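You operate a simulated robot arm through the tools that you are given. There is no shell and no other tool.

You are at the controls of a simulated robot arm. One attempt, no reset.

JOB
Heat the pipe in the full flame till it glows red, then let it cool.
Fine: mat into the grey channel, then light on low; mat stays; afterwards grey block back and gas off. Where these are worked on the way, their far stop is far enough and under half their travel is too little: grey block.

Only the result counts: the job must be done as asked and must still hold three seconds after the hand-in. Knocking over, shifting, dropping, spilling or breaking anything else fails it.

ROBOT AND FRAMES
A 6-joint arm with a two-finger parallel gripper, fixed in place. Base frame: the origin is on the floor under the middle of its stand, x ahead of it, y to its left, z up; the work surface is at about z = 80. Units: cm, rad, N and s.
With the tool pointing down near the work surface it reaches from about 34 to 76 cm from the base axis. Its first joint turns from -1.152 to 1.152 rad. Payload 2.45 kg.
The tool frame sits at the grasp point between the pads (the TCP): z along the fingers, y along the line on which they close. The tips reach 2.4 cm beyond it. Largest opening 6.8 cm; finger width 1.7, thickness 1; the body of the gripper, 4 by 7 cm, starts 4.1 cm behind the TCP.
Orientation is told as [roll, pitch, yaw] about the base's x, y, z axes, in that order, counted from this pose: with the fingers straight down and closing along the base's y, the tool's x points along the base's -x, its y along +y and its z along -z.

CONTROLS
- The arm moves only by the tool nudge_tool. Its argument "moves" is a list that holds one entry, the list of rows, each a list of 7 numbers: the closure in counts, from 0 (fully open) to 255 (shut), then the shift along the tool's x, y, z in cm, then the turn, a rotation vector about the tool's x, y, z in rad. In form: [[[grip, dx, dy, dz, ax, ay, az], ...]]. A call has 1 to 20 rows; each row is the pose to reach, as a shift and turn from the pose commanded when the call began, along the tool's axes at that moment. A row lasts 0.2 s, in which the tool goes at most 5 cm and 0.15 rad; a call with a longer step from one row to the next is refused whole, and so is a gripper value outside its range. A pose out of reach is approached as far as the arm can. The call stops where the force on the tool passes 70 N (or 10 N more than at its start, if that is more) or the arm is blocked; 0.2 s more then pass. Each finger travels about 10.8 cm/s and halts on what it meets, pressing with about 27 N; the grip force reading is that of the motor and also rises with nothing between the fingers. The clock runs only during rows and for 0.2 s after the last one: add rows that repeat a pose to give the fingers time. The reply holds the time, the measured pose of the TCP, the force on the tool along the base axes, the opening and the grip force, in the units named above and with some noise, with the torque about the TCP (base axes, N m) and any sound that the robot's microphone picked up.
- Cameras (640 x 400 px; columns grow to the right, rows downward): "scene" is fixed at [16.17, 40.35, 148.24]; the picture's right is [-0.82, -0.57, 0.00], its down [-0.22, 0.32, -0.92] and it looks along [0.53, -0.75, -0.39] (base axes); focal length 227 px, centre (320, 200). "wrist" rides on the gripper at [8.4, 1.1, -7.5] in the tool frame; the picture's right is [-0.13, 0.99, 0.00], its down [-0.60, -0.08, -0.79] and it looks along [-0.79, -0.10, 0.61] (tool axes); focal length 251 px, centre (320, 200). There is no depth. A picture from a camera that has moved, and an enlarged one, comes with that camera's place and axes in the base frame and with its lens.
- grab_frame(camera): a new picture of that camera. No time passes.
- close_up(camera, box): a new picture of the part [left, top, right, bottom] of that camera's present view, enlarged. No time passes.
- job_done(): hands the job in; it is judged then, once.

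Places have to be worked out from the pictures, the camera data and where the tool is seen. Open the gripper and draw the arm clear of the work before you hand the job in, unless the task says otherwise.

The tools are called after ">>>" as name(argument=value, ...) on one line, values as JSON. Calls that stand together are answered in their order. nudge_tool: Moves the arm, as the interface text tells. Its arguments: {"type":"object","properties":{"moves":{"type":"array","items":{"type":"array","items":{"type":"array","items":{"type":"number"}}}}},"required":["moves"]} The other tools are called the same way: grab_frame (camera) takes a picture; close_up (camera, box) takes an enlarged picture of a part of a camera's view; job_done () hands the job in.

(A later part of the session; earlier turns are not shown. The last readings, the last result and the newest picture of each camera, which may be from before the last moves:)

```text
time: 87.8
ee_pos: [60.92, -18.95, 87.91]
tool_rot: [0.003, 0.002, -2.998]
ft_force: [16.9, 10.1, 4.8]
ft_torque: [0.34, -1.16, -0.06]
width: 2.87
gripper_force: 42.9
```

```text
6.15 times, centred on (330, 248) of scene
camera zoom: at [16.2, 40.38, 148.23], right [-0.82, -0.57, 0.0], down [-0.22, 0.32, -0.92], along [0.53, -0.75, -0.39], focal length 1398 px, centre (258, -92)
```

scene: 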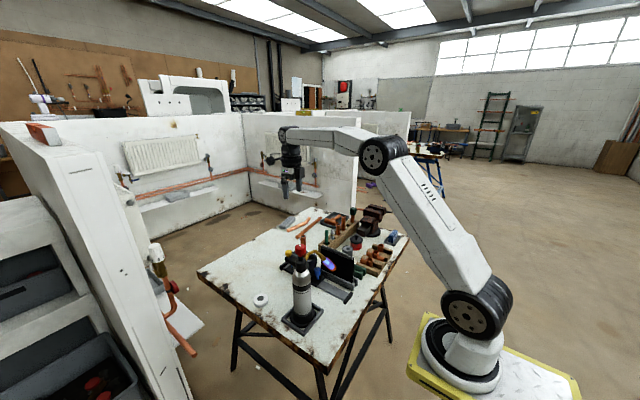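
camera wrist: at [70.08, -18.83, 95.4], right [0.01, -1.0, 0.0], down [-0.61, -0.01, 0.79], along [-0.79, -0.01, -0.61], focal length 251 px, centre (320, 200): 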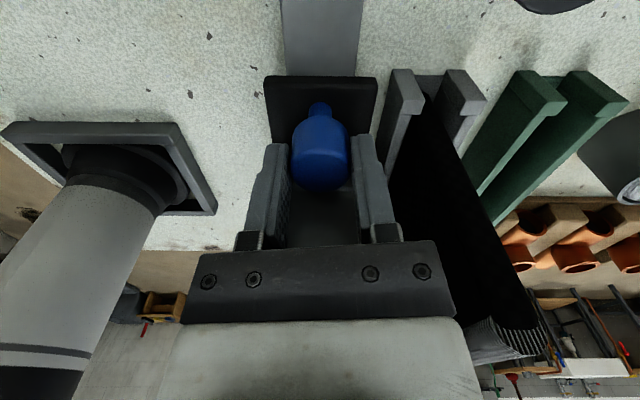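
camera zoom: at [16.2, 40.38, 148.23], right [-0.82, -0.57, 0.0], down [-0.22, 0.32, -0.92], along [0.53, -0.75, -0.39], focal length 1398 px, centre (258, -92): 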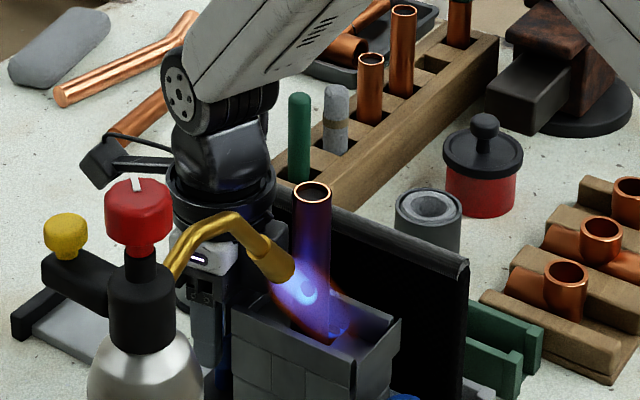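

Purple holds. Continuing to heat with about one-second looks.

>>> nudge_tool(moves=[[[255, 0.08, -0.06, 0, 0, 0, 0], [255, 0.08, -0.06, 0, 0, 0, 0], [255, 0.08, -0.06, 0, 0, 0, 0]]])

>>> close_up(camera="scene", box=[290, 215, 370, 280])

```text
time: 88.6
ee_pos: [60.95, -19.03, 87.97]
tool_rot: [0.003, -0.002, -2.999]
ft_force: [12.9, 0.7, 3.6]
ft_torque: [-0.01, -0.85, 0.0]
width: 2.9
gripper_force: 42.9
```

```text
6.15 times, centred on (330, 248) of scene
camera zoom: at [16.2, 40.36, 148.24], right [-0.82, -0.57, 0.0], down [-0.22, 0.32, -0.92], along [0.53, -0.75, -0.39], focal length 1398 px, centre (258, -92)
```

zoom: 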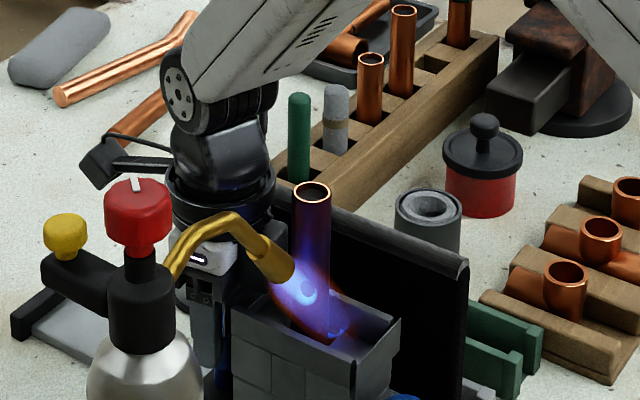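

Loads are now small. Keep heating.

>>> nudge_tool(moves=[[[255, 0.05, 0, 0, 0, 0, 0], [255, 0.05, 0, 0, 0, 0, 0], [255, 0.05, 0, 0, 0, 0, 0], [255, 0.05, 0, 0, 0, 0, 0]]])

>>> close_up(camera="scene", box=[290, 215, 370, 280])

```text
time: 89.6
ee_pos: [60.89, -18.94, 88.03]
tool_rot: [0.0, -0.001, -2.998]
ft_force: [8.4, -9.1, 3.0]
ft_torque: [-0.23, -0.5, 0.09]
width: 2.9
gripper_force: 43.6
```

```text
6.15 times, centred on (330, 248) of scene
camera zoom: at [16.19, 40.33, 148.25], right [-0.82, -0.57, 0.0], down [-0.22, 0.32, -0.92], along [0.53, -0.75, -0.39], focal length 1398 px, centre (258, -92)
```

zoom: 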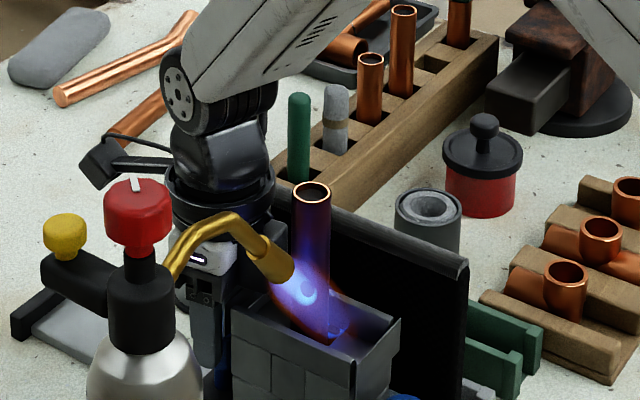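

Colour steady between purple and blue; continuing.

>>> nudge_tool(moves=[[[255, 0.03, 0.04, 0, 0, 0, 0], [255, 0.03, 0.04, 0, 0, 0, 0], [255, 0.03, 0.04, 0, 0, 0, 0], [255, 0.03, 0.04, 0, 0, 0, 0], [255, 0.03, 0.04, 0, 0, 0, 0]]])

>>> close_up(camera="scene", box=[290, 215, 370, 280])

```text
time: 90.8
ee_pos: [60.93, -18.88, 88.01]
tool_rot: [0.001, 0.0, -2.998]
ft_force: [-0.6, -11.6, 7.0]
ft_torque: [-0.28, 0.2, -0.03]
width: 2.88
gripper_force: 42.8
```

```text
6.15 times, centred on (330, 248) of scene
camera zoom: at [16.16, 40.33, 148.25], right [-0.82, -0.57, 0.0], down [-0.22, 0.32, -0.92], along [0.53, -0.75, -0.39], focal length 1398 px, centre (258, -92)
```

zoom: 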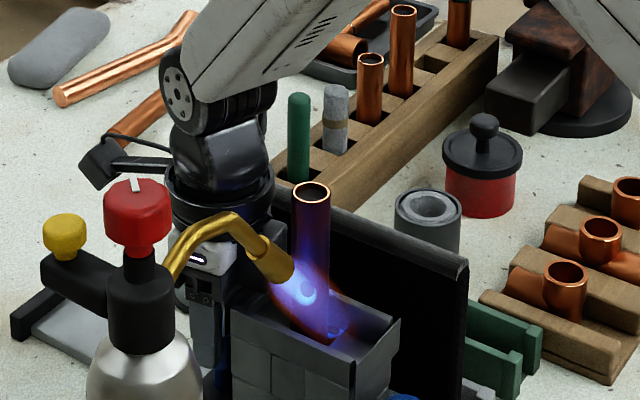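

Holding still and heating on.

>>> nudge_tool(moves=[[[255, 0, 0.05, 0, 0, 0, 0], [255, 0, 0.05, 0, 0, 0, 0], [255, 0, 0.05, 0, 0, 0, 0], [255, 0, 0.05, 0, 0, 0, 0], [255, 0, 0.05, 0, 0, 0, 0]]])

>>> close_up(camera="scene", box=[290, 215, 370, 280])

```text
time: 92.0
ee_pos: [60.95, -18.99, 87.94]
tool_rot: [0.002, -0.001, -2.998]
ft_force: [-2.4, -7.5, 12.5]
ft_torque: [-0.28, 1.2, 0.1]
width: 2.89
gripper_force: 43.2
```

```text
6.15 times, centred on (330, 248) of scene
camera zoom: at [16.14, 40.34, 148.25], right [-0.82, -0.57, 0.0], down [-0.22, 0.32, -0.92], along [0.53, -0.75, -0.39], focal length 1398 px, centre (258, -92)
```

zoom: 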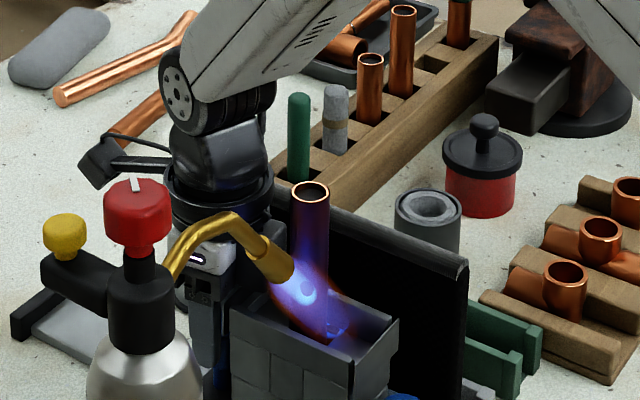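

Still no glow; continuing in the same intervals.

>>> nudge_tool(moves=[[[255, 0, 0, 0, 0, 0, 0], [255, 0, 0, 0, 0, 0, 0], [255, 0, 0, 0, 0, 0, 0], [255, 0, 0, 0, 0, 0, 0], [255, 0, 0, 0, 0, 0, 0], [255, 0, 0, 0, 0, 0, 0]]])

>>> close_up(camera="scene", box=[290, 215, 370, 280])

```text
time: 93.4
ee_pos: [61.02, -19.0, 87.94]
tool_rot: [0.002, 0.0, -2.998]
ft_force: [-1.5, -4.3, 11.1]
ft_torque: [-0.13, 0.06, 0.08]
width: 2.88
gripper_force: 43.1
```

```text
6.15 times, centred on (330, 248) of scene
camera zoom: at [16.15, 40.35, 148.25], right [-0.82, -0.57, 0.0], down [-0.22, 0.32, -0.92], along [0.53, -0.75, -0.39], focal length 1398 px, centre (258, -92)
```

zoom: 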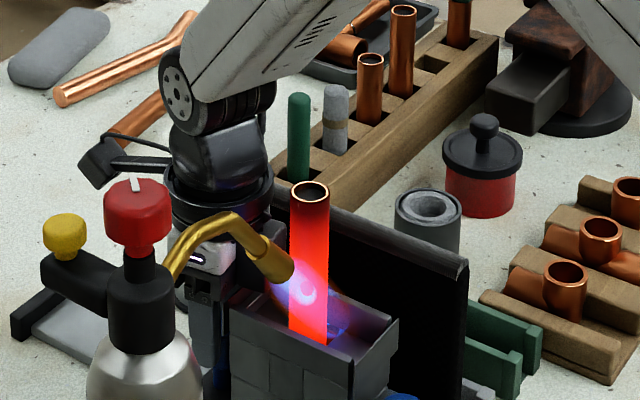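

It is glowing red. Pulling the block back out of the flame straight away.

>>> nudge_tool(moves=[[[255, 1.2, 0.15, -0.05, 0, 0, 0], [255, 3.0, 0.39, -0.05, 0, 0, 0], [255, 4.9, 0.63, -0.05, 0, 0, 0], [255, 6.7, 0.87, -0.05, 0, 0, 0], [255, 8.4, 1.09, -0.05, 0, 0, 0], [255, 10.0, 1.29, -0.05, 0, 0, 0], [255, 11.2, 1.45, -0.05, 0, 0, 0], [255, 11.88, 1.54, -0.05, 0, 0, 0], [255, 11.88, 1.54, -0.05, 0, 0, 0]]])

>>> close_up(camera="scene", box=[260, 200, 370, 290])

>>> grab_frame(camera="wrist")

```text
time: 95.4
ee_pos: [72.96, -19.02, 87.92]
tool_rot: [0.005, -0.004, -3.001]
ft_force: [-0.5, -20.4, -7.8]
ft_torque: [-0.52, -0.05, -0.02]
width: 2.91
gripper_force: 43.3
```

```text
4.44 times, centred on (315, 245) of scene
camera zoom: at [16.19, 40.3, 148.26], right [-0.82, -0.57, 0.0], down [-0.22, 0.32, -0.92], along [0.53, -0.75, -0.39], focal length 1010 px, centre (342, 0)
```

zoom: 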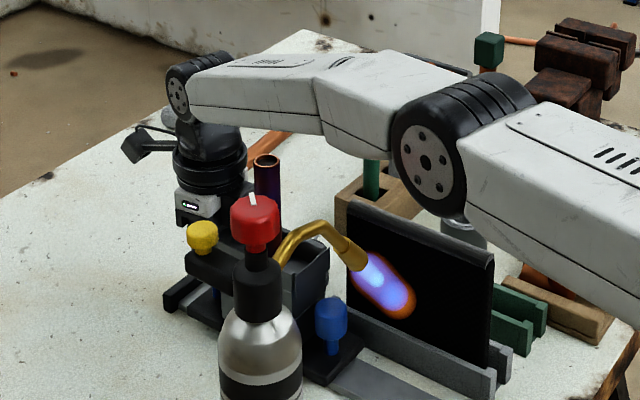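

```text
taken
camera wrist: at [81.62, -18.83, 95.38], right [0.01, -1.0, 0.0], down [-0.61, 0.0, 0.79], along [-0.79, -0.01, -0.61], focal length 251 px, centre (320, 200)
```

wrist: 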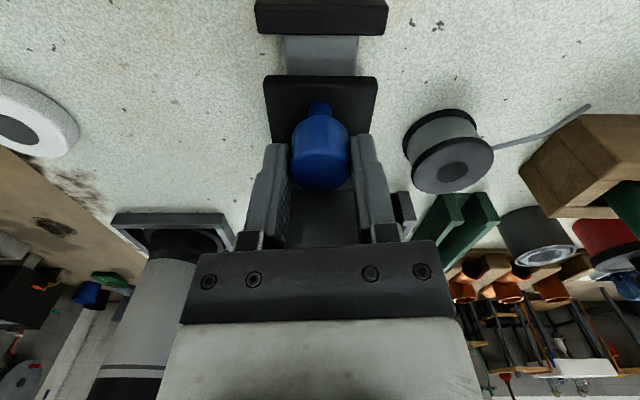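

The block is back within 2 cm of home and the pipe has already lost its glow. I'll finish the last stretch by tilting the tool outward about its grip axis while pulling, relieving the side load.

>>> nudge_tool(moves=[[[255, 0.1, 0.2, 0, 0, 0.05, 0], [255, 0.35, 0.25, 0, 0, 0.1, 0], [255, 0.76, 0.31, 0, 0, 0.1, 0], [255, 1.26, 0.38, 0, 0, 0.1, 0], [255, 1.72, 0.45, 0, 0, 0.1, 0], [255, 1.72, 0.45, 0, 0, 0.1, 0]]])

>>> grab_frame(camera="wrist")

>>> close_up(camera="scene", box=[260, 200, 370, 290])

```text
time: 96.8
ee_pos: [74.78, -19.04, 88.17]
tool_rot: [-0.001, 0.097, -2.998]
ft_force: [-15.5, -10.3, 5.7]
ft_torque: [0.07, -0.23, 0.03]
width: 2.88
gripper_force: 43.6
```

```text
taken
camera wrist: at [82.57, -18.99, 96.25], right [0.01, -1.0, -0.01], down [-0.68, -0.02, 0.73], along [-0.73, 0.0, -0.68], focal length 251 px, centre (320, 200)
```

wrist: 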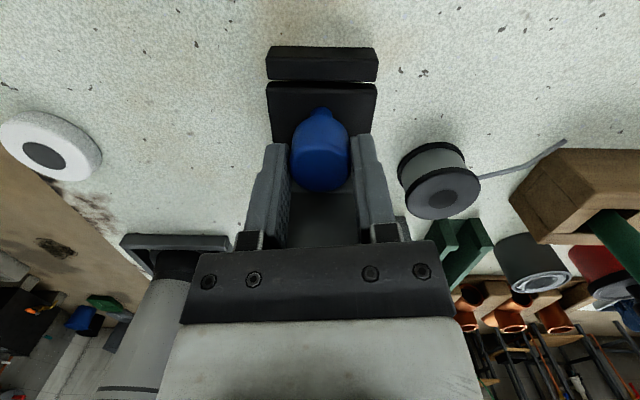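

```text
4.44 times, centred on (315, 245) of scene
camera zoom: at [16.12, 40.33, 148.26], right [-0.82, -0.57, 0.0], down [-0.22, 0.32, -0.92], along [0.53, -0.75, -0.39], focal length 1010 px, centre (342, 0)
```

zoom: 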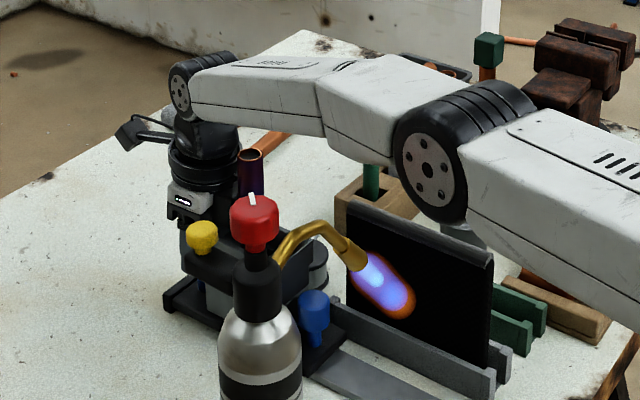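

The block is against its home stop (15 N). I'll relieve the load, open, rise, and remove the tilt.

>>> nudge_tool(moves=[[[255, -0.12, 0.08, 0, 0, 0, 0], [180, -0.12, 0.08, 0, 0, 0, 0], [90, -0.12, 0.08, 0, 0, 0, 0], [0, -0.12, 0.08, 0, 0, 0, 0], [0, -0.12, 0.08, 0, 0, 0, 0], [0, 0.1, 0.08, -2, 0, 0, 0], [0, 0.4, 0.08, -5, 0, 0, 0], [0, 0.7, 0.08, -8.5, 0, 0, 0], [0, 0.6, 0.08, -12, 0, 0, 0], [0, 0.2, 0.08, -14, 0, -0.05, 0], [0, -0.3, 0.08, -15, 0, -0.097, 0], [0, -0.3, 0.08, -15, 0, -0.097, 0]]])

>>> close_up(camera="scene", box=[260, 190, 370, 290])

>>> grab_frame(camera="wrist")

```text
time: 99.4
ee_pos: [73.14, -19.24, 103.04]
tool_rot: [0.003, -0.001, -2.999]
ft_force: [0.0, -0.6, -0.9]
ft_torque: [0.03, -0.06, -0.02]
width: 6.81
gripper_force: 0.0
```

```text
4.00 times, centred on (315, 240) of scene
camera zoom: at [16.17, 40.35, 148.24], right [-0.82, -0.57, 0.0], down [-0.22, 0.32, -0.92], along [0.53, -0.75, -0.39], focal length 909 px, centre (340, 40)
```

zoom: 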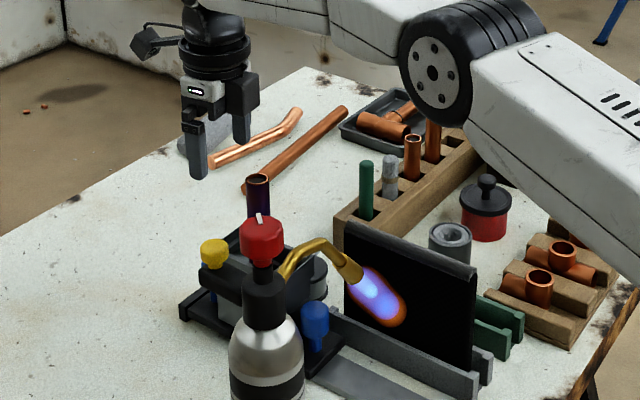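

```text
taken
camera wrist: at [81.7, -19.11, 110.44], right [0.01, -1.0, 0.0], down [-0.61, -0.01, 0.79], along [-0.79, -0.01, -0.61], focal length 251 px, centre (320, 200)
```

wrist: 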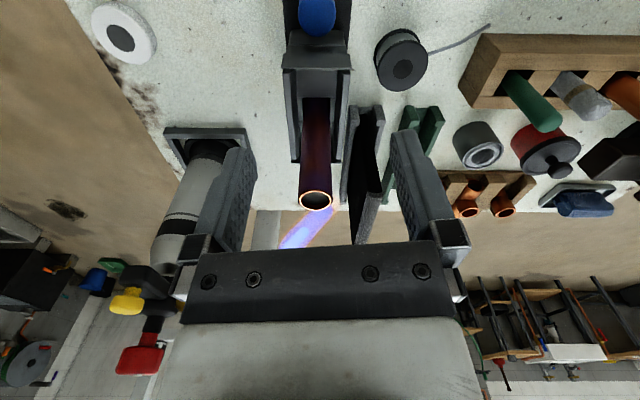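

The block is home, the pipe is dark again, and the flame still burns. Returning to the gas knob to shut it, turning back to the yaw at which I left it.

>>> nudge_tool(moves=[[[0, 0, 0, -4, 0, 0, 0], [0, -1.4, -1.6, -7, 0, 0, -0.14], [0, -2.8, -3.1, -10, 0, 0, -0.28], [0, -4.1, -4.7, -13, 0, 0, -0.42], [0, -5.5, -6.2, -16, 0, 0, -0.56], [0, -6.9, -7.8, -18.5, 0, 0, -0.7], [0, -8.3, -9.3, -18.9, 0, 0, -0.84], [0, -9.6, -10.9, -18.9, 0, 0, -0.98], [0, -11, -12.4, -18.9, 0, 0, -1.12], [0, -12.4, -14, -18.9, 0, 0, -1.26], [0, -13.8, -15.5, -18.9, 0, 0, -1.4], [0, -15.1, -17.1, -18.9, 0, 0, -1.54], [0, -16.52, -18.64, -18.9, 0, 0, -1.68], [0, -16.52, -18.64, -18.9, 0, 0, -1.82], [0, -16.52, -18.64, -18.9, 0, 0, -1.96], [0, -16.52, -18.64, -18.9, 0, 0, -2.1], [0, -16.52, -18.64, -18.9, 0, 0, -2.24], [0, -16.52, -18.64, -18.9, 0, 0, -2.38], [0, -16.52, -18.64, -18.9, 0, 0, -2.42], [0, -16.52, -18.64, -18.9, 0, 0, -2.42]]])

>>> grab_frame(camera="wrist")

>>> close_up(camera="scene", box=[260, 190, 370, 290])

```text
time: 103.6
ee_pos: [54.04, -3.24, 121.8]
tool_rot: [0.001, -0.001, -0.577]
ft_force: [-0.5, 0.0, 0.3]
ft_torque: [0.0, -0.01, 0.0]
width: 6.77
gripper_force: 0.1
```

```text
taken
camera wrist: at [47.65, 2.36, 129.16], right [0.65, 0.76, 0.0], down [0.46, -0.39, 0.79], along [0.6, -0.52, -0.61], focal length 251 px, centre (320, 200)
```

wrist: 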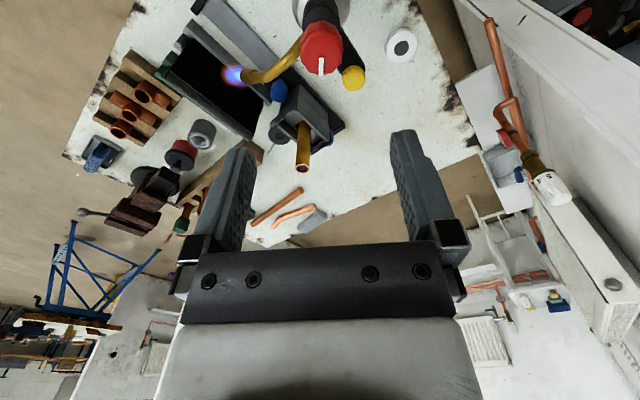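

```text
4.00 times, centred on (315, 240) of scene
camera zoom: at [16.17, 40.35, 148.24], right [-0.82, -0.57, 0.0], down [-0.22, 0.32, -0.92], along [0.53, -0.75, -0.39], focal length 909 px, centre (340, 40)
```

zoom: 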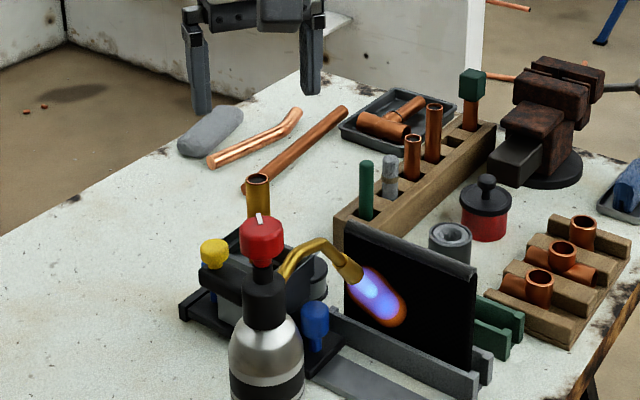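

The pipe has cooled to a gold tint already. The knob is directly below; lowering the open fingers around it.

>>> nudge_tool(moves=[[[0, 0, 0, 4, 0, 0, 0], [0, 0, 0, 8, 0, 0, 0], [0, 0, 0, 10.5, 0, 0, 0], [0, 0, 0, 12.2, 0, 0, 0], [0, 0, 0, 13, 0, 0, 0], [0, 0, 0, 13, 0, 0, 0]]])

>>> grab_frame(camera="wrist")

>>> close_up(camera="scene", box=[276, 220, 346, 275])

```text
time: 105.0
ee_pos: [54.11, -3.35, 108.67]
tool_rot: [0.0, -0.003, -0.577]
ft_force: [0.0, -0.3, 0.0]
ft_torque: [-0.01, -0.02, 0.02]
width: 6.82
gripper_force: 0.1
```

```text
taken
camera wrist: at [47.67, 2.25, 115.99], right [0.65, 0.76, 0.0], down [0.46, -0.39, 0.79], along [0.6, -0.52, -0.61], focal length 251 px, centre (320, 200)
```

wrist: 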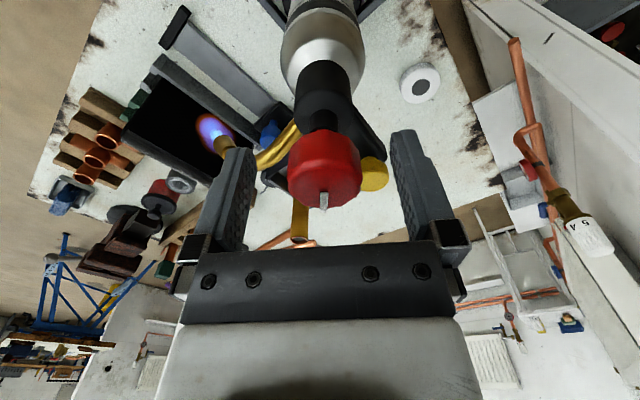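

```text
7.27 times, centred on (311, 248) of scene
camera zoom: at [16.17, 40.35, 148.24], right [-0.82, -0.57, 0.0], down [-0.22, 0.32, -0.92], along [0.53, -0.75, -0.39], focal length 1652 px, centre (386, -146)
```

zoom: 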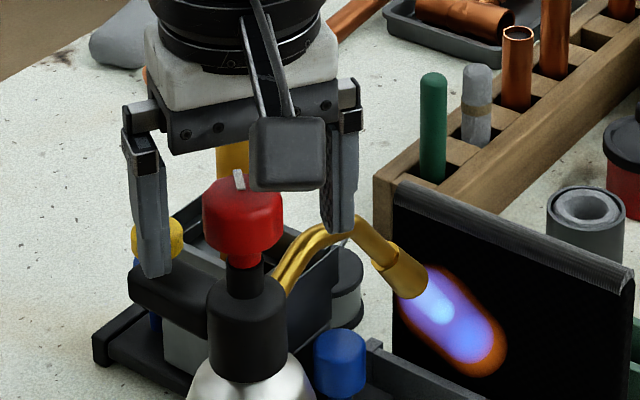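

The knob sits 0.25 cm to the right in the gripper frame; I'll correct, grip, and start closing the valve with a small bite, watching the body.

>>> nudge_tool(moves=[[[0, -0.03, 0.25, 0, 0, 0, 0], [100, -0.03, 0.25, 0, 0, 0, 0], [255, -0.03, 0.25, 0, 0, 0, 0], [255, -0.03, 0.25, 0, 0, 0, 0], [255, -0.03, 0.25, 0, 0, 0, 0.08], [255, -0.03, 0.25, 0, 0, 0, 0.16], [255, -0.03, 0.25, 0, 0, 0, 0.24], [255, -0.03, 0.25, 0, 0, 0, 0.3], [255, -0.03, 0.25, 0, 0, 0, 0.3]]])

>>> close_up(camera="scene", box=[276, 220, 346, 275])

>>> close_up(camera="wrist", box=[240, 100, 400, 240])

```text
time: 107.0
ee_pos: [54.2, -3.02, 108.64]
tool_rot: [0.001, -0.002, -0.88]
ft_force: [-0.1, -0.3, -0.2]
ft_torque: [-0.05, 0.19, -0.01]
width: 3.18
gripper_force: 27.2
```

```text
7.27 times, centred on (311, 248) of scene
camera zoom: at [16.18, 40.35, 148.24], right [-0.82, -0.57, 0.0], down [-0.22, 0.32, -0.92], along [0.53, -0.75, -0.39], focal length 1652 px, centre (386, -146)
```

zoom: 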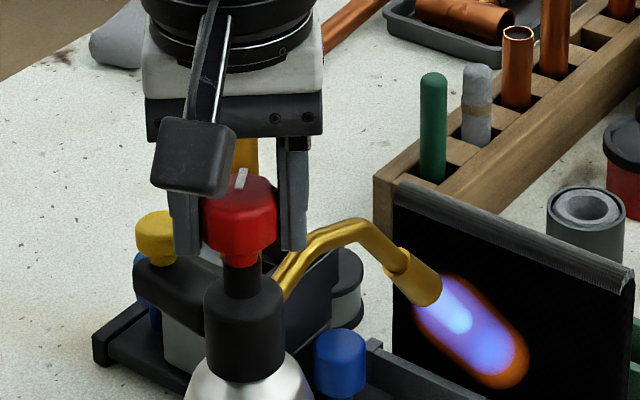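

```text
2.86 times, centred on (320, 170) of wrist
camera zoom: at [49.78, 4.18, 116.12], right [0.85, 0.53, 0.0], down [0.32, -0.51, 0.79], along [0.42, -0.67, -0.61], focal length 718 px, centre (320, 286)
```

zoom: 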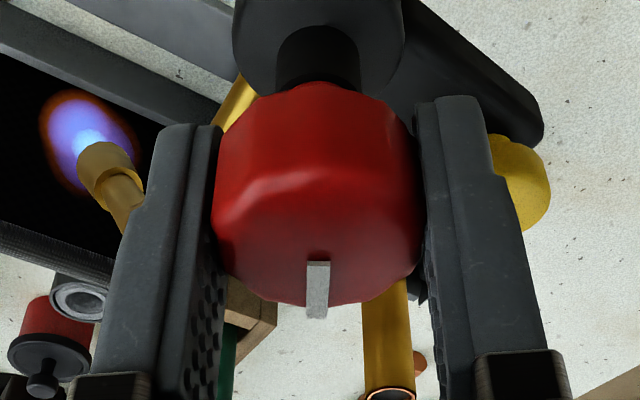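

The body shifted about -0.07 rad clockwise as the knob left its end stop, like before. I'll regrip to relax, then turn another 0.4 rad and see whether the body stays still away from the stop.

>>> nudge_tool(moves=[[[90, 0, 0, 0, 0, 0, 0], [50, 0, 0, 0, 0, 0, 0], [50, 0, 0, 0, 0, 0, 0]]])

>>> grab_frame(camera="wrist")

>>> close_up(camera="scene", box=[276, 220, 346, 275])

```text
time: 107.8
ee_pos: [54.21, -2.9, 108.8]
tool_rot: [0.001, -0.001, -0.878]
ft_force: [-0.7, 0.2, 0.0]
ft_torque: [0.0, -0.03, -0.02]
width: 5.48
gripper_force: 0.1
```

```text
taken
camera wrist: at [49.78, 4.17, 116.15], right [0.85, 0.53, 0.0], down [0.32, -0.51, 0.79], along [0.42, -0.67, -0.61], focal length 251 px, centre (320, 200)
```

wrist: 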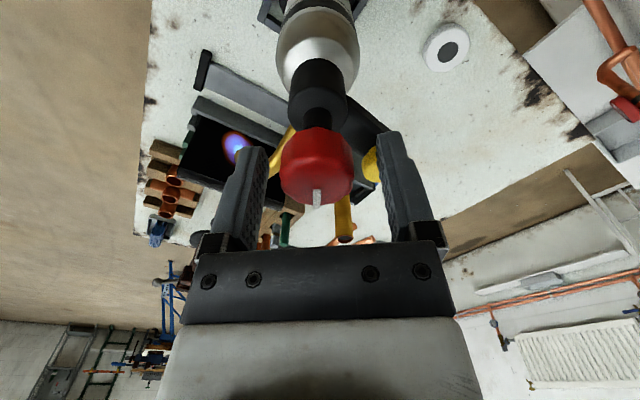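

```text
7.27 times, centred on (311, 248) of scene
camera zoom: at [16.17, 40.35, 148.24], right [-0.82, -0.57, 0.0], down [-0.22, 0.32, -0.92], along [0.53, -0.75, -0.39], focal length 1652 px, centre (386, -146)
```

zoom: 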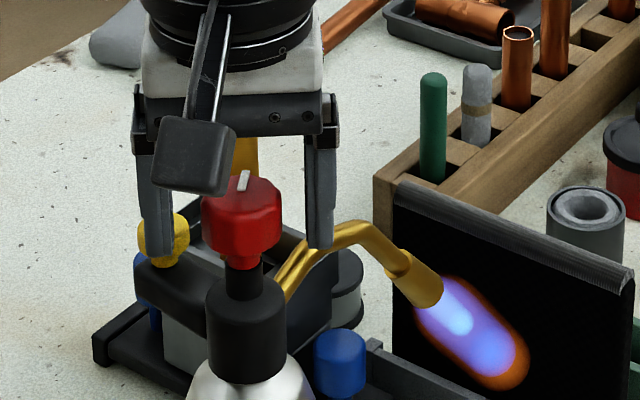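

Away from the stop the torch relaxes fine; heading is about -0.09 rad now, which I'll deal with after the gas is off. Recentring by -0.16 and turning the valve down 0.6 rad.

>>> nudge_tool(moves=[[[50, 0.02, -0.16, 0, 0, 0, 0], [120, 0.02, -0.16, 0, 0, 0, 0], [255, 0.02, -0.16, 0, 0, 0, 0], [255, 0.02, -0.16, 0, 0, 0, 0], [255, 0.02, -0.16, 0, 0, 0, 0.1], [255, 0.02, -0.16, 0, 0, 0, 0.2], [255, 0.02, -0.16, 0, 0, 0, 0.3], [255, 0.02, -0.16, 0, 0, 0, 0.4], [255, 0.02, -0.16, 0, 0, 0, 0.5], [255, 0.02, -0.16, 0, 0, 0, 0.6], [255, 0.02, -0.16, 0, 0, 0, 0.6]]])

>>> close_up(camera="scene", box=[276, 220, 346, 275])

>>> close_up(camera="wrist", box=[240, 100, 400, 240])

```text
time: 110.2
ee_pos: [53.95, -3.15, 108.74]
tool_rot: [0.005, -0.002, -1.481]
ft_force: [1.2, -1.0, 4.8]
ft_torque: [-0.22, 0.07, -0.01]
width: 3.15
gripper_force: 27.0
```

```text
7.27 times, centred on (311, 248) of scene
camera zoom: at [16.17, 40.35, 148.25], right [-0.82, -0.57, 0.0], down [-0.22, 0.32, -0.92], along [0.53, -0.75, -0.39], focal length 1652 px, centre (386, -146)
```

zoom: 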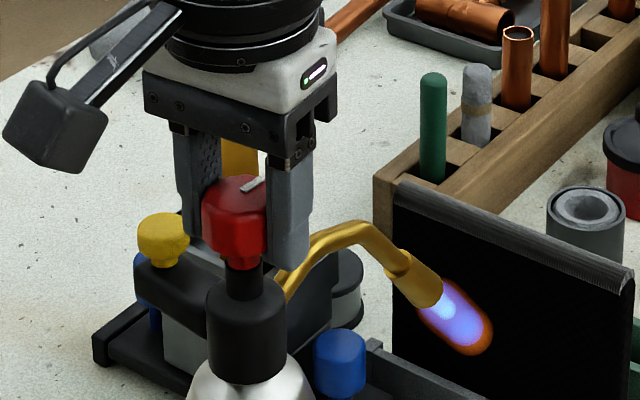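

```text
2.86 times, centred on (320, 170) of wrist
camera zoom: at [54.4, 5.38, 116.16], right [1.0, -0.04, 0.0], down [-0.03, -0.61, 0.79], along [-0.03, -0.79, -0.61], focal length 718 px, centre (320, 286)
```

zoom: 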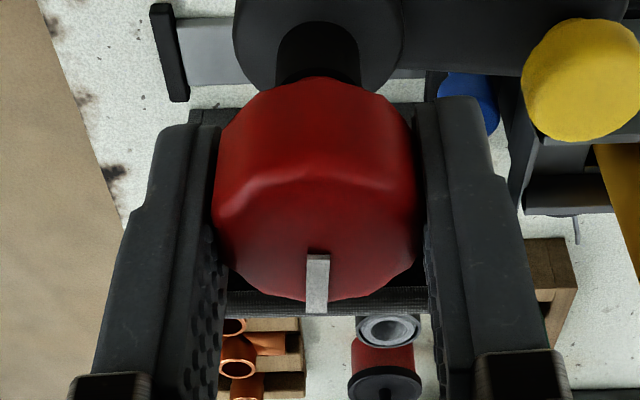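

The flame is back to low and the body didn't turn. To gain wrist range for the rest, I'll open, rotate the gripper back 0.5 rad, and regrip.

>>> nudge_tool(moves=[[[100, 0, 0, 0, 0, 0, 0], [30, 0, 0, 0, 0, 0, 0], [30, 0, 0, 0, 0, 0, -0.13], [30, 0, 0, 0, 0, 0, -0.26], [30, 0, 0, 0, 0, 0, -0.39], [30, 0, 0, 0, 0, 0, -0.52], [30, 0, 0, 0, 0, 0, -0.52]]])

>>> grab_frame(camera="wrist")

```text
time: 111.8
ee_pos: [53.99, -3.03, 108.86]
tool_rot: [-0.001, -0.001, -0.958]
ft_force: [-0.8, -0.6, 0.6]
ft_torque: [0.01, 0.01, -0.05]
width: 6.0
gripper_force: 0.0
```

```text
taken
camera wrist: at [50.15, 4.43, 116.18], right [0.88, 0.47, 0.0], down [0.28, -0.54, 0.79], along [0.37, -0.7, -0.61], focal length 251 px, centre (320, 200)
```

wrist: 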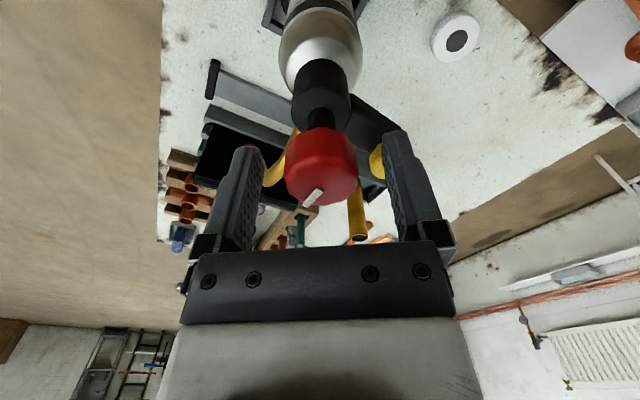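

The knob is centred. Gripping and turning clockwise 0.8 rad.

>>> nudge_tool(moves=[[[120, 0, 0.04, 0, 0, 0, 0], [255, 0, 0.04, 0, 0, 0, 0], [255, 0, 0.04, 0, 0, 0, 0], [255, 0, 0.04, 0, 0, 0, 0.1], [255, 0, 0.04, 0, 0, 0, 0.2], [255, 0, 0.04, 0, 0, 0, 0.3], [255, 0, 0.04, 0, 0, 0, 0.4], [255, 0, 0.04, 0, 0, 0, 0.5], [255, 0, 0.04, 0, 0, 0, 0.6], [255, 0, 0.04, 0, 0, 0, 0.7], [255, 0, 0.04, 0, 0, 0, 0.8], [255, 0, 0.04, 0, 0, 0, 0.8]]])

>>> close_up(camera="scene", box=[276, 220, 346, 275])

>>> close_up(camera="wrist", box=[240, 100, 400, 240])

```text
time: 114.4
ee_pos: [54.22, -3.11, 108.85]
tool_rot: [0.002, -0.004, -1.759]
ft_force: [-1.1, 0.4, 0.4]
ft_torque: [-0.03, 0.19, -0.02]
width: 3.16
gripper_force: 27.2
```

```text
7.27 times, centred on (311, 248) of scene
camera zoom: at [16.17, 40.36, 148.24], right [-0.82, -0.57, 0.0], down [-0.22, 0.32, -0.92], along [0.53, -0.75, -0.39], focal length 1652 px, centre (386, -146)
```

zoom: 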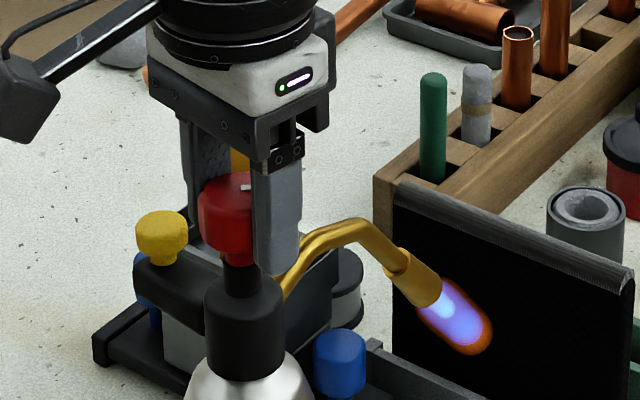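

```text
2.86 times, centred on (320, 170) of wrist
camera zoom: at [56.89, 4.95, 116.22], right [0.95, -0.31, 0.0], down [-0.19, -0.58, 0.79], along [-0.25, -0.75, -0.61], focal length 718 px, centre (320, 286)
```

zoom: 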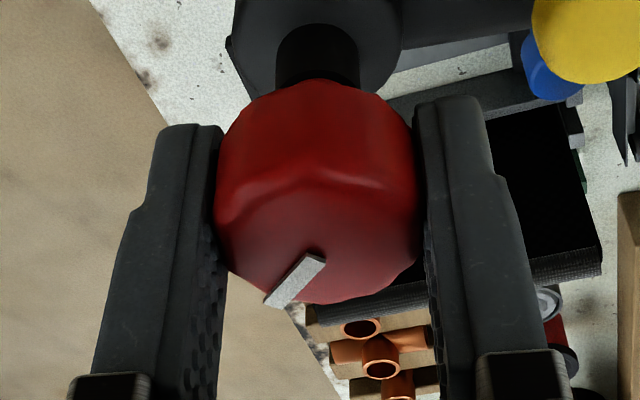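

Still low flame with body steady. Regrip and turn another 0.6 rad toward off.

>>> nudge_tool(moves=[[[100, 0, 0, 0, 0, 0, 0], [70, 0, 0, 0, 0, 0, 0], [255, 0, 0, 0, 0, 0, 0], [255, 0, 0, 0, 0, 0, 0], [255, 0, 0, 0, 0, 0, 0.1], [255, 0, 0, 0, 0, 0, 0.2], [255, 0, 0, 0, 0, 0, 0.3], [255, 0, 0, 0, 0, 0, 0.4], [255, 0, 0, 0, 0, 0, 0.5], [255, 0, 0, 0, 0, 0, 0.6], [255, 0, 0, 0, 0, 0, 0.6]]])

>>> close_up(camera="scene", box=[276, 220, 346, 275])

>>> close_up(camera="wrist", box=[240, 100, 400, 240])

```text
time: 116.8
ee_pos: [54.09, -3.11, 108.91]
tool_rot: [0.004, 0.002, -2.359]
ft_force: [-5.3, -0.1, 18.0]
ft_torque: [-0.13, 0.28, 0.01]
width: 3.21
gripper_force: 27.2
```

```text
7.27 times, centred on (311, 248) of scene
camera zoom: at [16.13, 40.36, 148.25], right [-0.82, -0.57, 0.0], down [-0.22, 0.32, -0.92], along [0.53, -0.75, -0.39], focal length 1652 px, centre (386, -146)
```

zoom: 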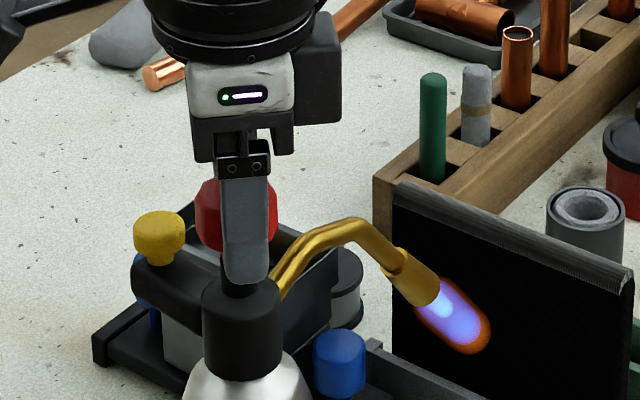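

```text
2.86 times, centred on (320, 170) of wrist
camera zoom: at [60.95, 2.09, 116.24], right [0.61, -0.79, 0.0], down [-0.49, -0.37, 0.79], along [-0.63, -0.48, -0.61], focal length 718 px, centre (320, 286)
```

zoom: 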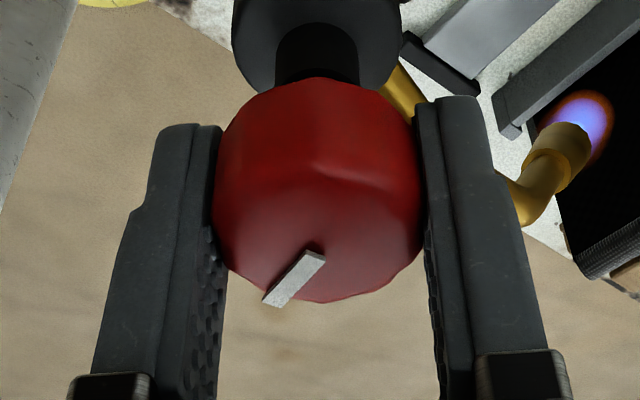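

At about 0.12 rad the flame still burns low. Regrip and creep on to the off stop in small steps.

>>> nudge_tool(moves=[[[100, 0, 0, 0, 0, 0, 0], [70, 0, 0, 0, 0, 0, 0], [255, 0, 0, 0, 0, 0, 0], [255, 0, 0, 0, 0, 0, 0], [255, 0, 0, 0, 0, 0, 0.06], [255, 0, 0, 0, 0, 0, 0.12], [255, 0, 0, 0, 0, 0, 0.12]]])

>>> close_up(camera="scene", box=[276, 220, 346, 275])

```text
time: 118.4
ee_pos: [54.13, -3.1, 108.59]
tool_rot: [0.001, -0.001, -2.477]
ft_force: [-1.8, -0.6, 0.0]
ft_torque: [-0.23, 0.4, -0.01]
width: 3.18
gripper_force: 26.7
```

```text
7.27 times, centred on (311, 248) of scene
camera zoom: at [16.17, 40.35, 148.25], right [-0.82, -0.57, 0.0], down [-0.22, 0.32, -0.92], along [0.53, -0.75, -0.39], focal length 1652 px, centre (386, -146)
```

zoom: 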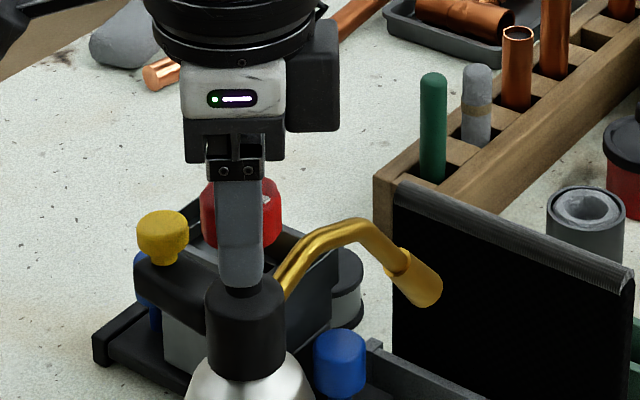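

The flame is out. I'll turn a touch more to make sure the valve is fully on its off stop, watching the torque.

>>> nudge_tool(moves=[[[255, 0, 0, 0, 0, 0, 0.05], [255, 0, 0, 0, 0, 0, 0.05]]])

>>> close_up(camera="scene", box=[276, 220, 346, 275])

```text
time: 119.0
ee_pos: [54.04, -3.03, 108.62]
tool_rot: [0.001, 0.0, -2.528]
ft_force: [-1.5, 0.0, -0.4]
ft_torque: [-0.05, 0.07, 0.0]
width: 3.16
gripper_force: 27.0
```

```text
7.27 times, centred on (311, 248) of scene
camera zoom: at [16.18, 40.35, 148.24], right [-0.82, -0.57, 0.0], down [-0.22, 0.32, -0.92], along [0.53, -0.75, -0.39], focal length 1652 px, centre (386, -146)
```

zoom: 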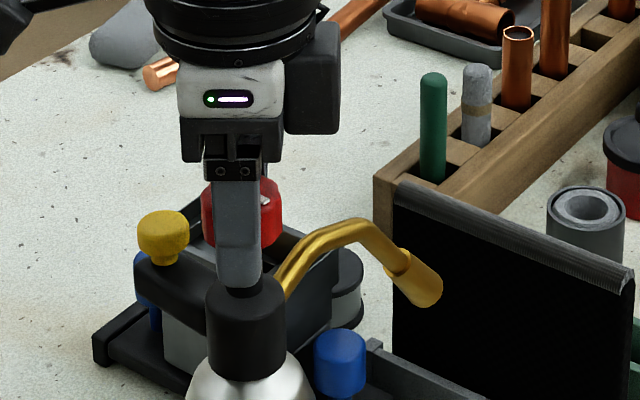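

No torque yet; another 0.05 rad.

>>> nudge_tool(moves=[[[255, 0, 0, 0, 0, 0, 0.05], [255, 0, 0, 0, 0, 0, 0.05]]])

>>> close_up(camera="scene", box=[276, 220, 346, 275])

>>> close_up(camera="wrist", box=[240, 100, 400, 240])

```text
time: 119.6
ee_pos: [54.16, -3.19, 108.72]
tool_rot: [0.001, -0.001, -2.579]
ft_force: [-1.1, 0.2, -0.4]
ft_torque: [0.06, 0.22, 0.02]
width: 3.17
gripper_force: 27.1
```

```text
7.27 times, centred on (311, 248) of scene
camera zoom: at [16.18, 40.35, 148.24], right [-0.82, -0.57, 0.0], down [-0.22, 0.32, -0.92], along [0.53, -0.75, -0.39], focal length 1652 px, centre (386, -146)
```

zoom: 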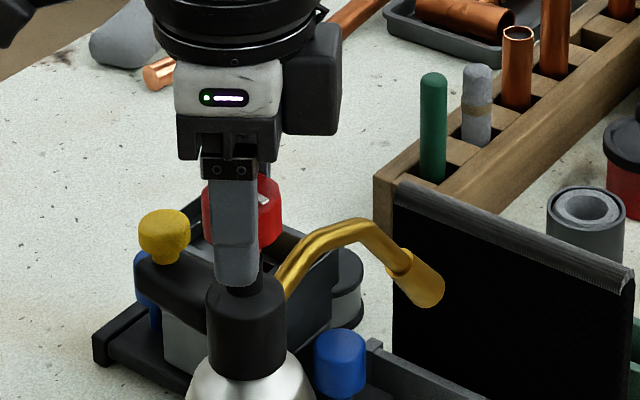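

```text
2.86 times, centred on (320, 170) of wrist
camera zoom: at [61.88, 0.49, 116.13], right [0.42, -0.91, 0.0], down [-0.55, -0.26, 0.79], along [-0.72, -0.33, -0.61], focal length 718 px, centre (320, 286)
```

zoom: 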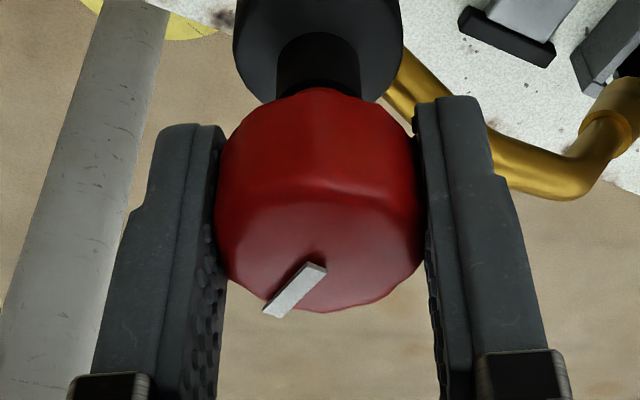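

The off stop is reached (the body just began to follow). Gas is fully off. Releasing the knob and rising to look over everything.

>>> nudge_tool(moves=[[[150, 0, 0, 0, 0, 0, 0], [70, 0, 0, 0, 0, 0, 0], [20, 0, 0, 0, 0, 0, 0], [20, 0, 0, 0, 0, 0, 0], [20, 0, 0, -2, 0, 0, 0], [20, 0, 0, -5.5, 0, 0, 0], [20, 0, 0, -9.5, 0, 0, 0], [20, 0, 0, -13, 0, 0, 0], [20, 0, 0, -13, 0, 0, 0]]])

>>> close_up(camera="scene", box=[276, 220, 346, 275])

>>> close_up(camera="scene", box=[250, 210, 400, 340])

>>> grab_frame(camera="wrist")

```text
time: 121.6
ee_pos: [54.12, -2.86, 121.79]
tool_rot: [0.001, 0.003, -2.578]
ft_force: [0.7, 0.7, 0.2]
ft_torque: [-0.02, -0.02, -0.02]
width: 6.25
gripper_force: 0.0
```

```text
7.27 times, centred on (311, 248) of scene
camera zoom: at [16.17, 40.35, 148.24], right [-0.82, -0.57, 0.0], down [-0.22, 0.32, -0.92], along [0.53, -0.75, -0.39], focal length 1652 px, centre (386, -146)
```

zoom: 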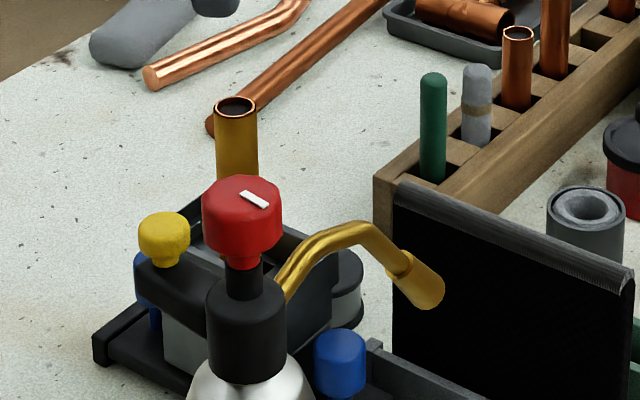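

```text
3.08 times, centred on (325, 275) of scene
camera zoom: at [16.17, 40.35, 148.24], right [-0.82, -0.57, 0.0], down [-0.22, 0.32, -0.92], along [0.53, -0.75, -0.39], focal length 699 px, centre (305, -31)
```

zoom: 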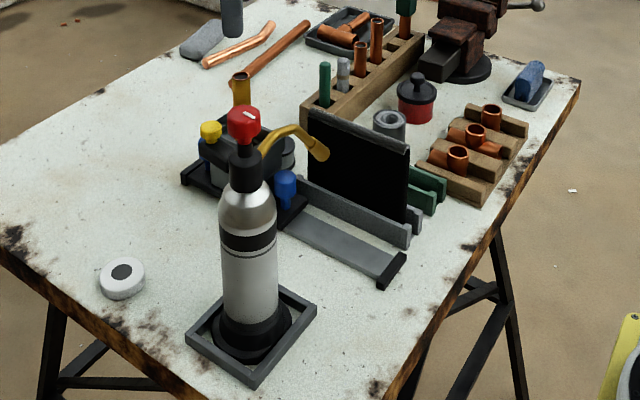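

```text
taken
camera wrist: at [61.86, 0.63, 129.33], right [0.42, -0.91, 0.0], down [-0.55, -0.26, 0.79], along [-0.72, -0.33, -0.61], focal length 251 px, centre (320, 200)
```

wrist: 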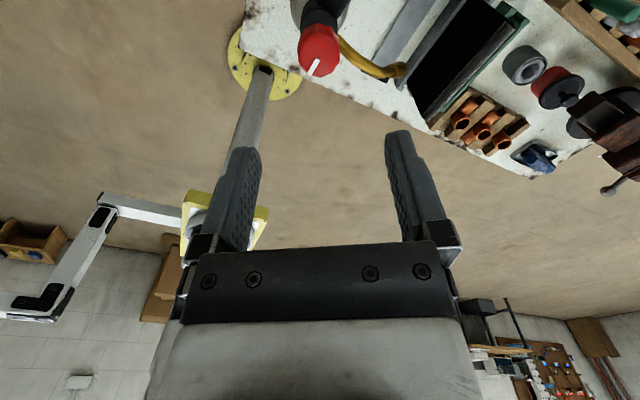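

Gas is off, the block is home, the mat is standing, and the pipe is cooling. One blemish remains: comparing with my first picture, the torch is turned about 0.107 rad clockwise on its own axis, with no translation. I'd like to set that right. I'll go back onto the knob and take most of the weight so the base friction drops, then turn body and knob together by that small angle.

>>> nudge_tool(moves=[[[0, 0, 0, 4, 0, 0, 0], [0, 0, 0, 8, 0, 0, 0], [0, 0, 0, 10.5, 0, 0, 0], [0, 0, 0, 12.2, 0, 0, 0], [0, 0, 0, 13, 0, 0, 0], [0, 0, 0, 13, 0, 0, 0]]])

>>> grab_frame(camera="wrist")

>>> close_up(camera="scene", box=[276, 220, 346, 275])

```text
time: 123.0
ee_pos: [54.13, -3.17, 108.61]
tool_rot: [0.002, 0.002, -2.578]
ft_force: [-0.2, -0.3, -0.1]
ft_torque: [-0.02, 0.01, 0.02]
width: 6.81
gripper_force: 0.0
```

```text
taken
camera wrist: at [61.9, 0.42, 116.13], right [0.42, -0.91, 0.0], down [-0.55, -0.26, 0.79], along [-0.72, -0.33, -0.61], focal length 251 px, centre (320, 200)
```

wrist: 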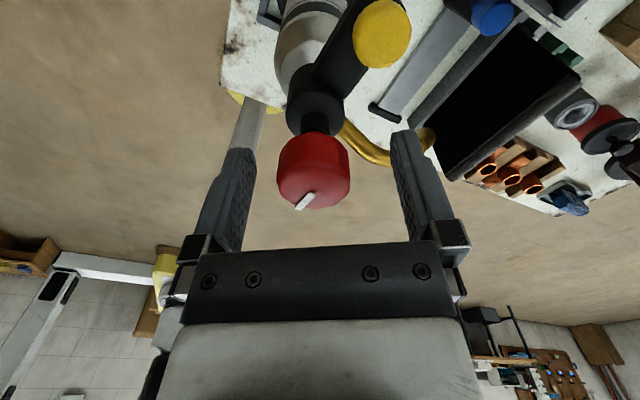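

```text
7.27 times, centred on (311, 248) of scene
camera zoom: at [16.17, 40.35, 148.24], right [-0.82, -0.57, 0.0], down [-0.22, 0.32, -0.92], along [0.53, -0.75, -0.39], focal length 1652 px, centre (386, -146)
```

zoom: 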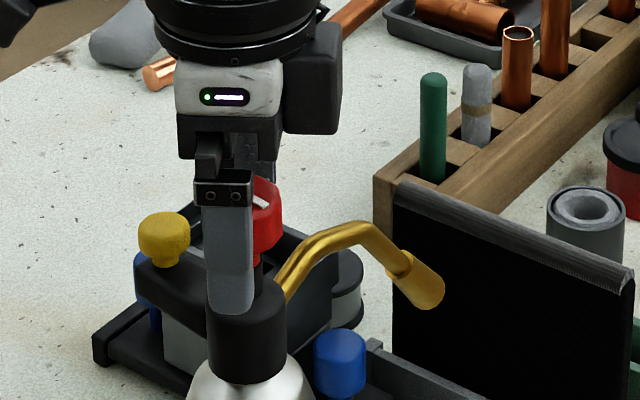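

The knob is 0.3 cm to the left; I'll centre, grip, and raise the tool a little at a time to take up the weight.

>>> nudge_tool(moves=[[[0, 0.03, -0.3, 0, 0, 0, 0], [100, 0.03, -0.3, 0, 0, 0, 0], [255, 0.03, -0.3, 0, 0, 0, 0], [255, 0.03, -0.3, 0, 0, 0, 0], [255, 0.03, -0.3, -0.06, 0, 0, 0], [255, 0.03, -0.3, -0.12, 0, 0, 0], [255, 0.03, -0.3, -0.12, 0, 0, 0]]])

>>> close_up(camera="scene", box=[276, 220, 346, 275])

```text
time: 124.6
ee_pos: [54.02, -2.79, 108.79]
tool_rot: [0.003, -0.001, -2.58]
ft_force: [-0.3, 0.4, 0.4]
ft_torque: [0.06, -0.14, 0.0]
width: 3.19
gripper_force: 26.9
```

```text
7.27 times, centred on (311, 248) of scene
camera zoom: at [16.19, 40.35, 148.24], right [-0.82, -0.57, 0.0], down [-0.22, 0.32, -0.92], along [0.53, -0.75, -0.39], focal length 1652 px, centre (386, -146)
```

zoom: 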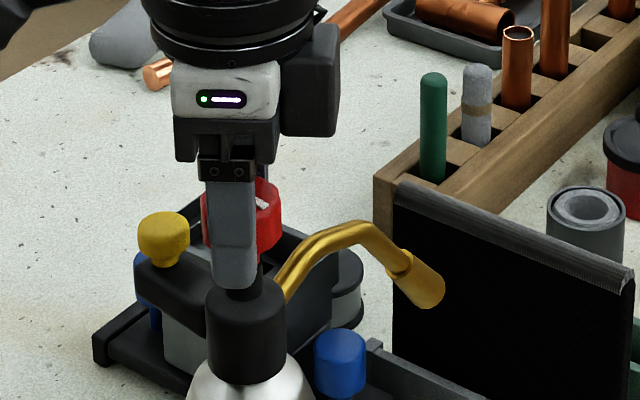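

Almost no load yet. Raising a bit more.

>>> nudge_tool(moves=[[[255, 0, 0, -0.06, 0, 0, 0], [255, 0, 0, -0.12, 0, 0, 0], [255, 0, 0, -0.12, 0, 0, 0]]])

>>> close_up(camera="scene", box=[276, 220, 346, 275])

>>> close_up(camera="scene", box=[280, 295, 330, 335])

```text
time: 125.4
ee_pos: [53.78, -2.86, 109.05]
tool_rot: [0.003, 0.001, -2.578]
ft_force: [-1.1, -0.5, -0.2]
ft_torque: [-0.03, 0.12, -0.02]
width: 3.18
gripper_force: 26.7
```

```text
7.27 times, centred on (311, 248) of scene
camera zoom: at [16.18, 40.35, 148.24], right [-0.82, -0.57, 0.0], down [-0.22, 0.32, -0.92], along [0.53, -0.75, -0.39], focal length 1652 px, centre (386, -146)
```

zoom: 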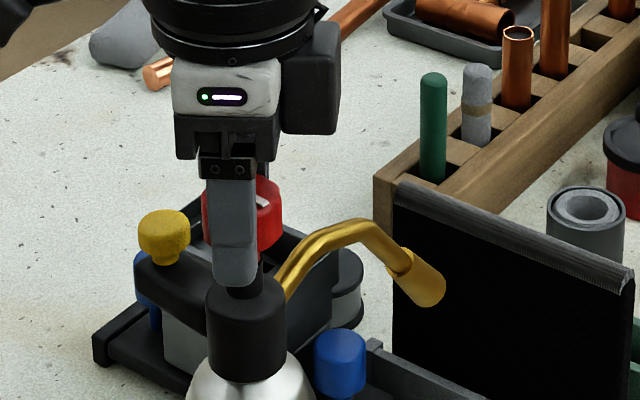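

```text
10.00 times, centred on (305, 315) of scene
camera zoom: at [16.18, 40.35, 148.24], right [-0.82, -0.57, 0.0], down [-0.22, 0.32, -0.92], along [0.53, -0.75, -0.39], focal length 2272 px, centre (470, -950)
```

zoom: 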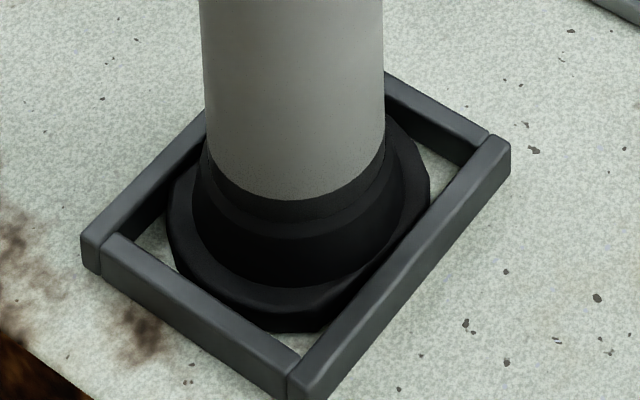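

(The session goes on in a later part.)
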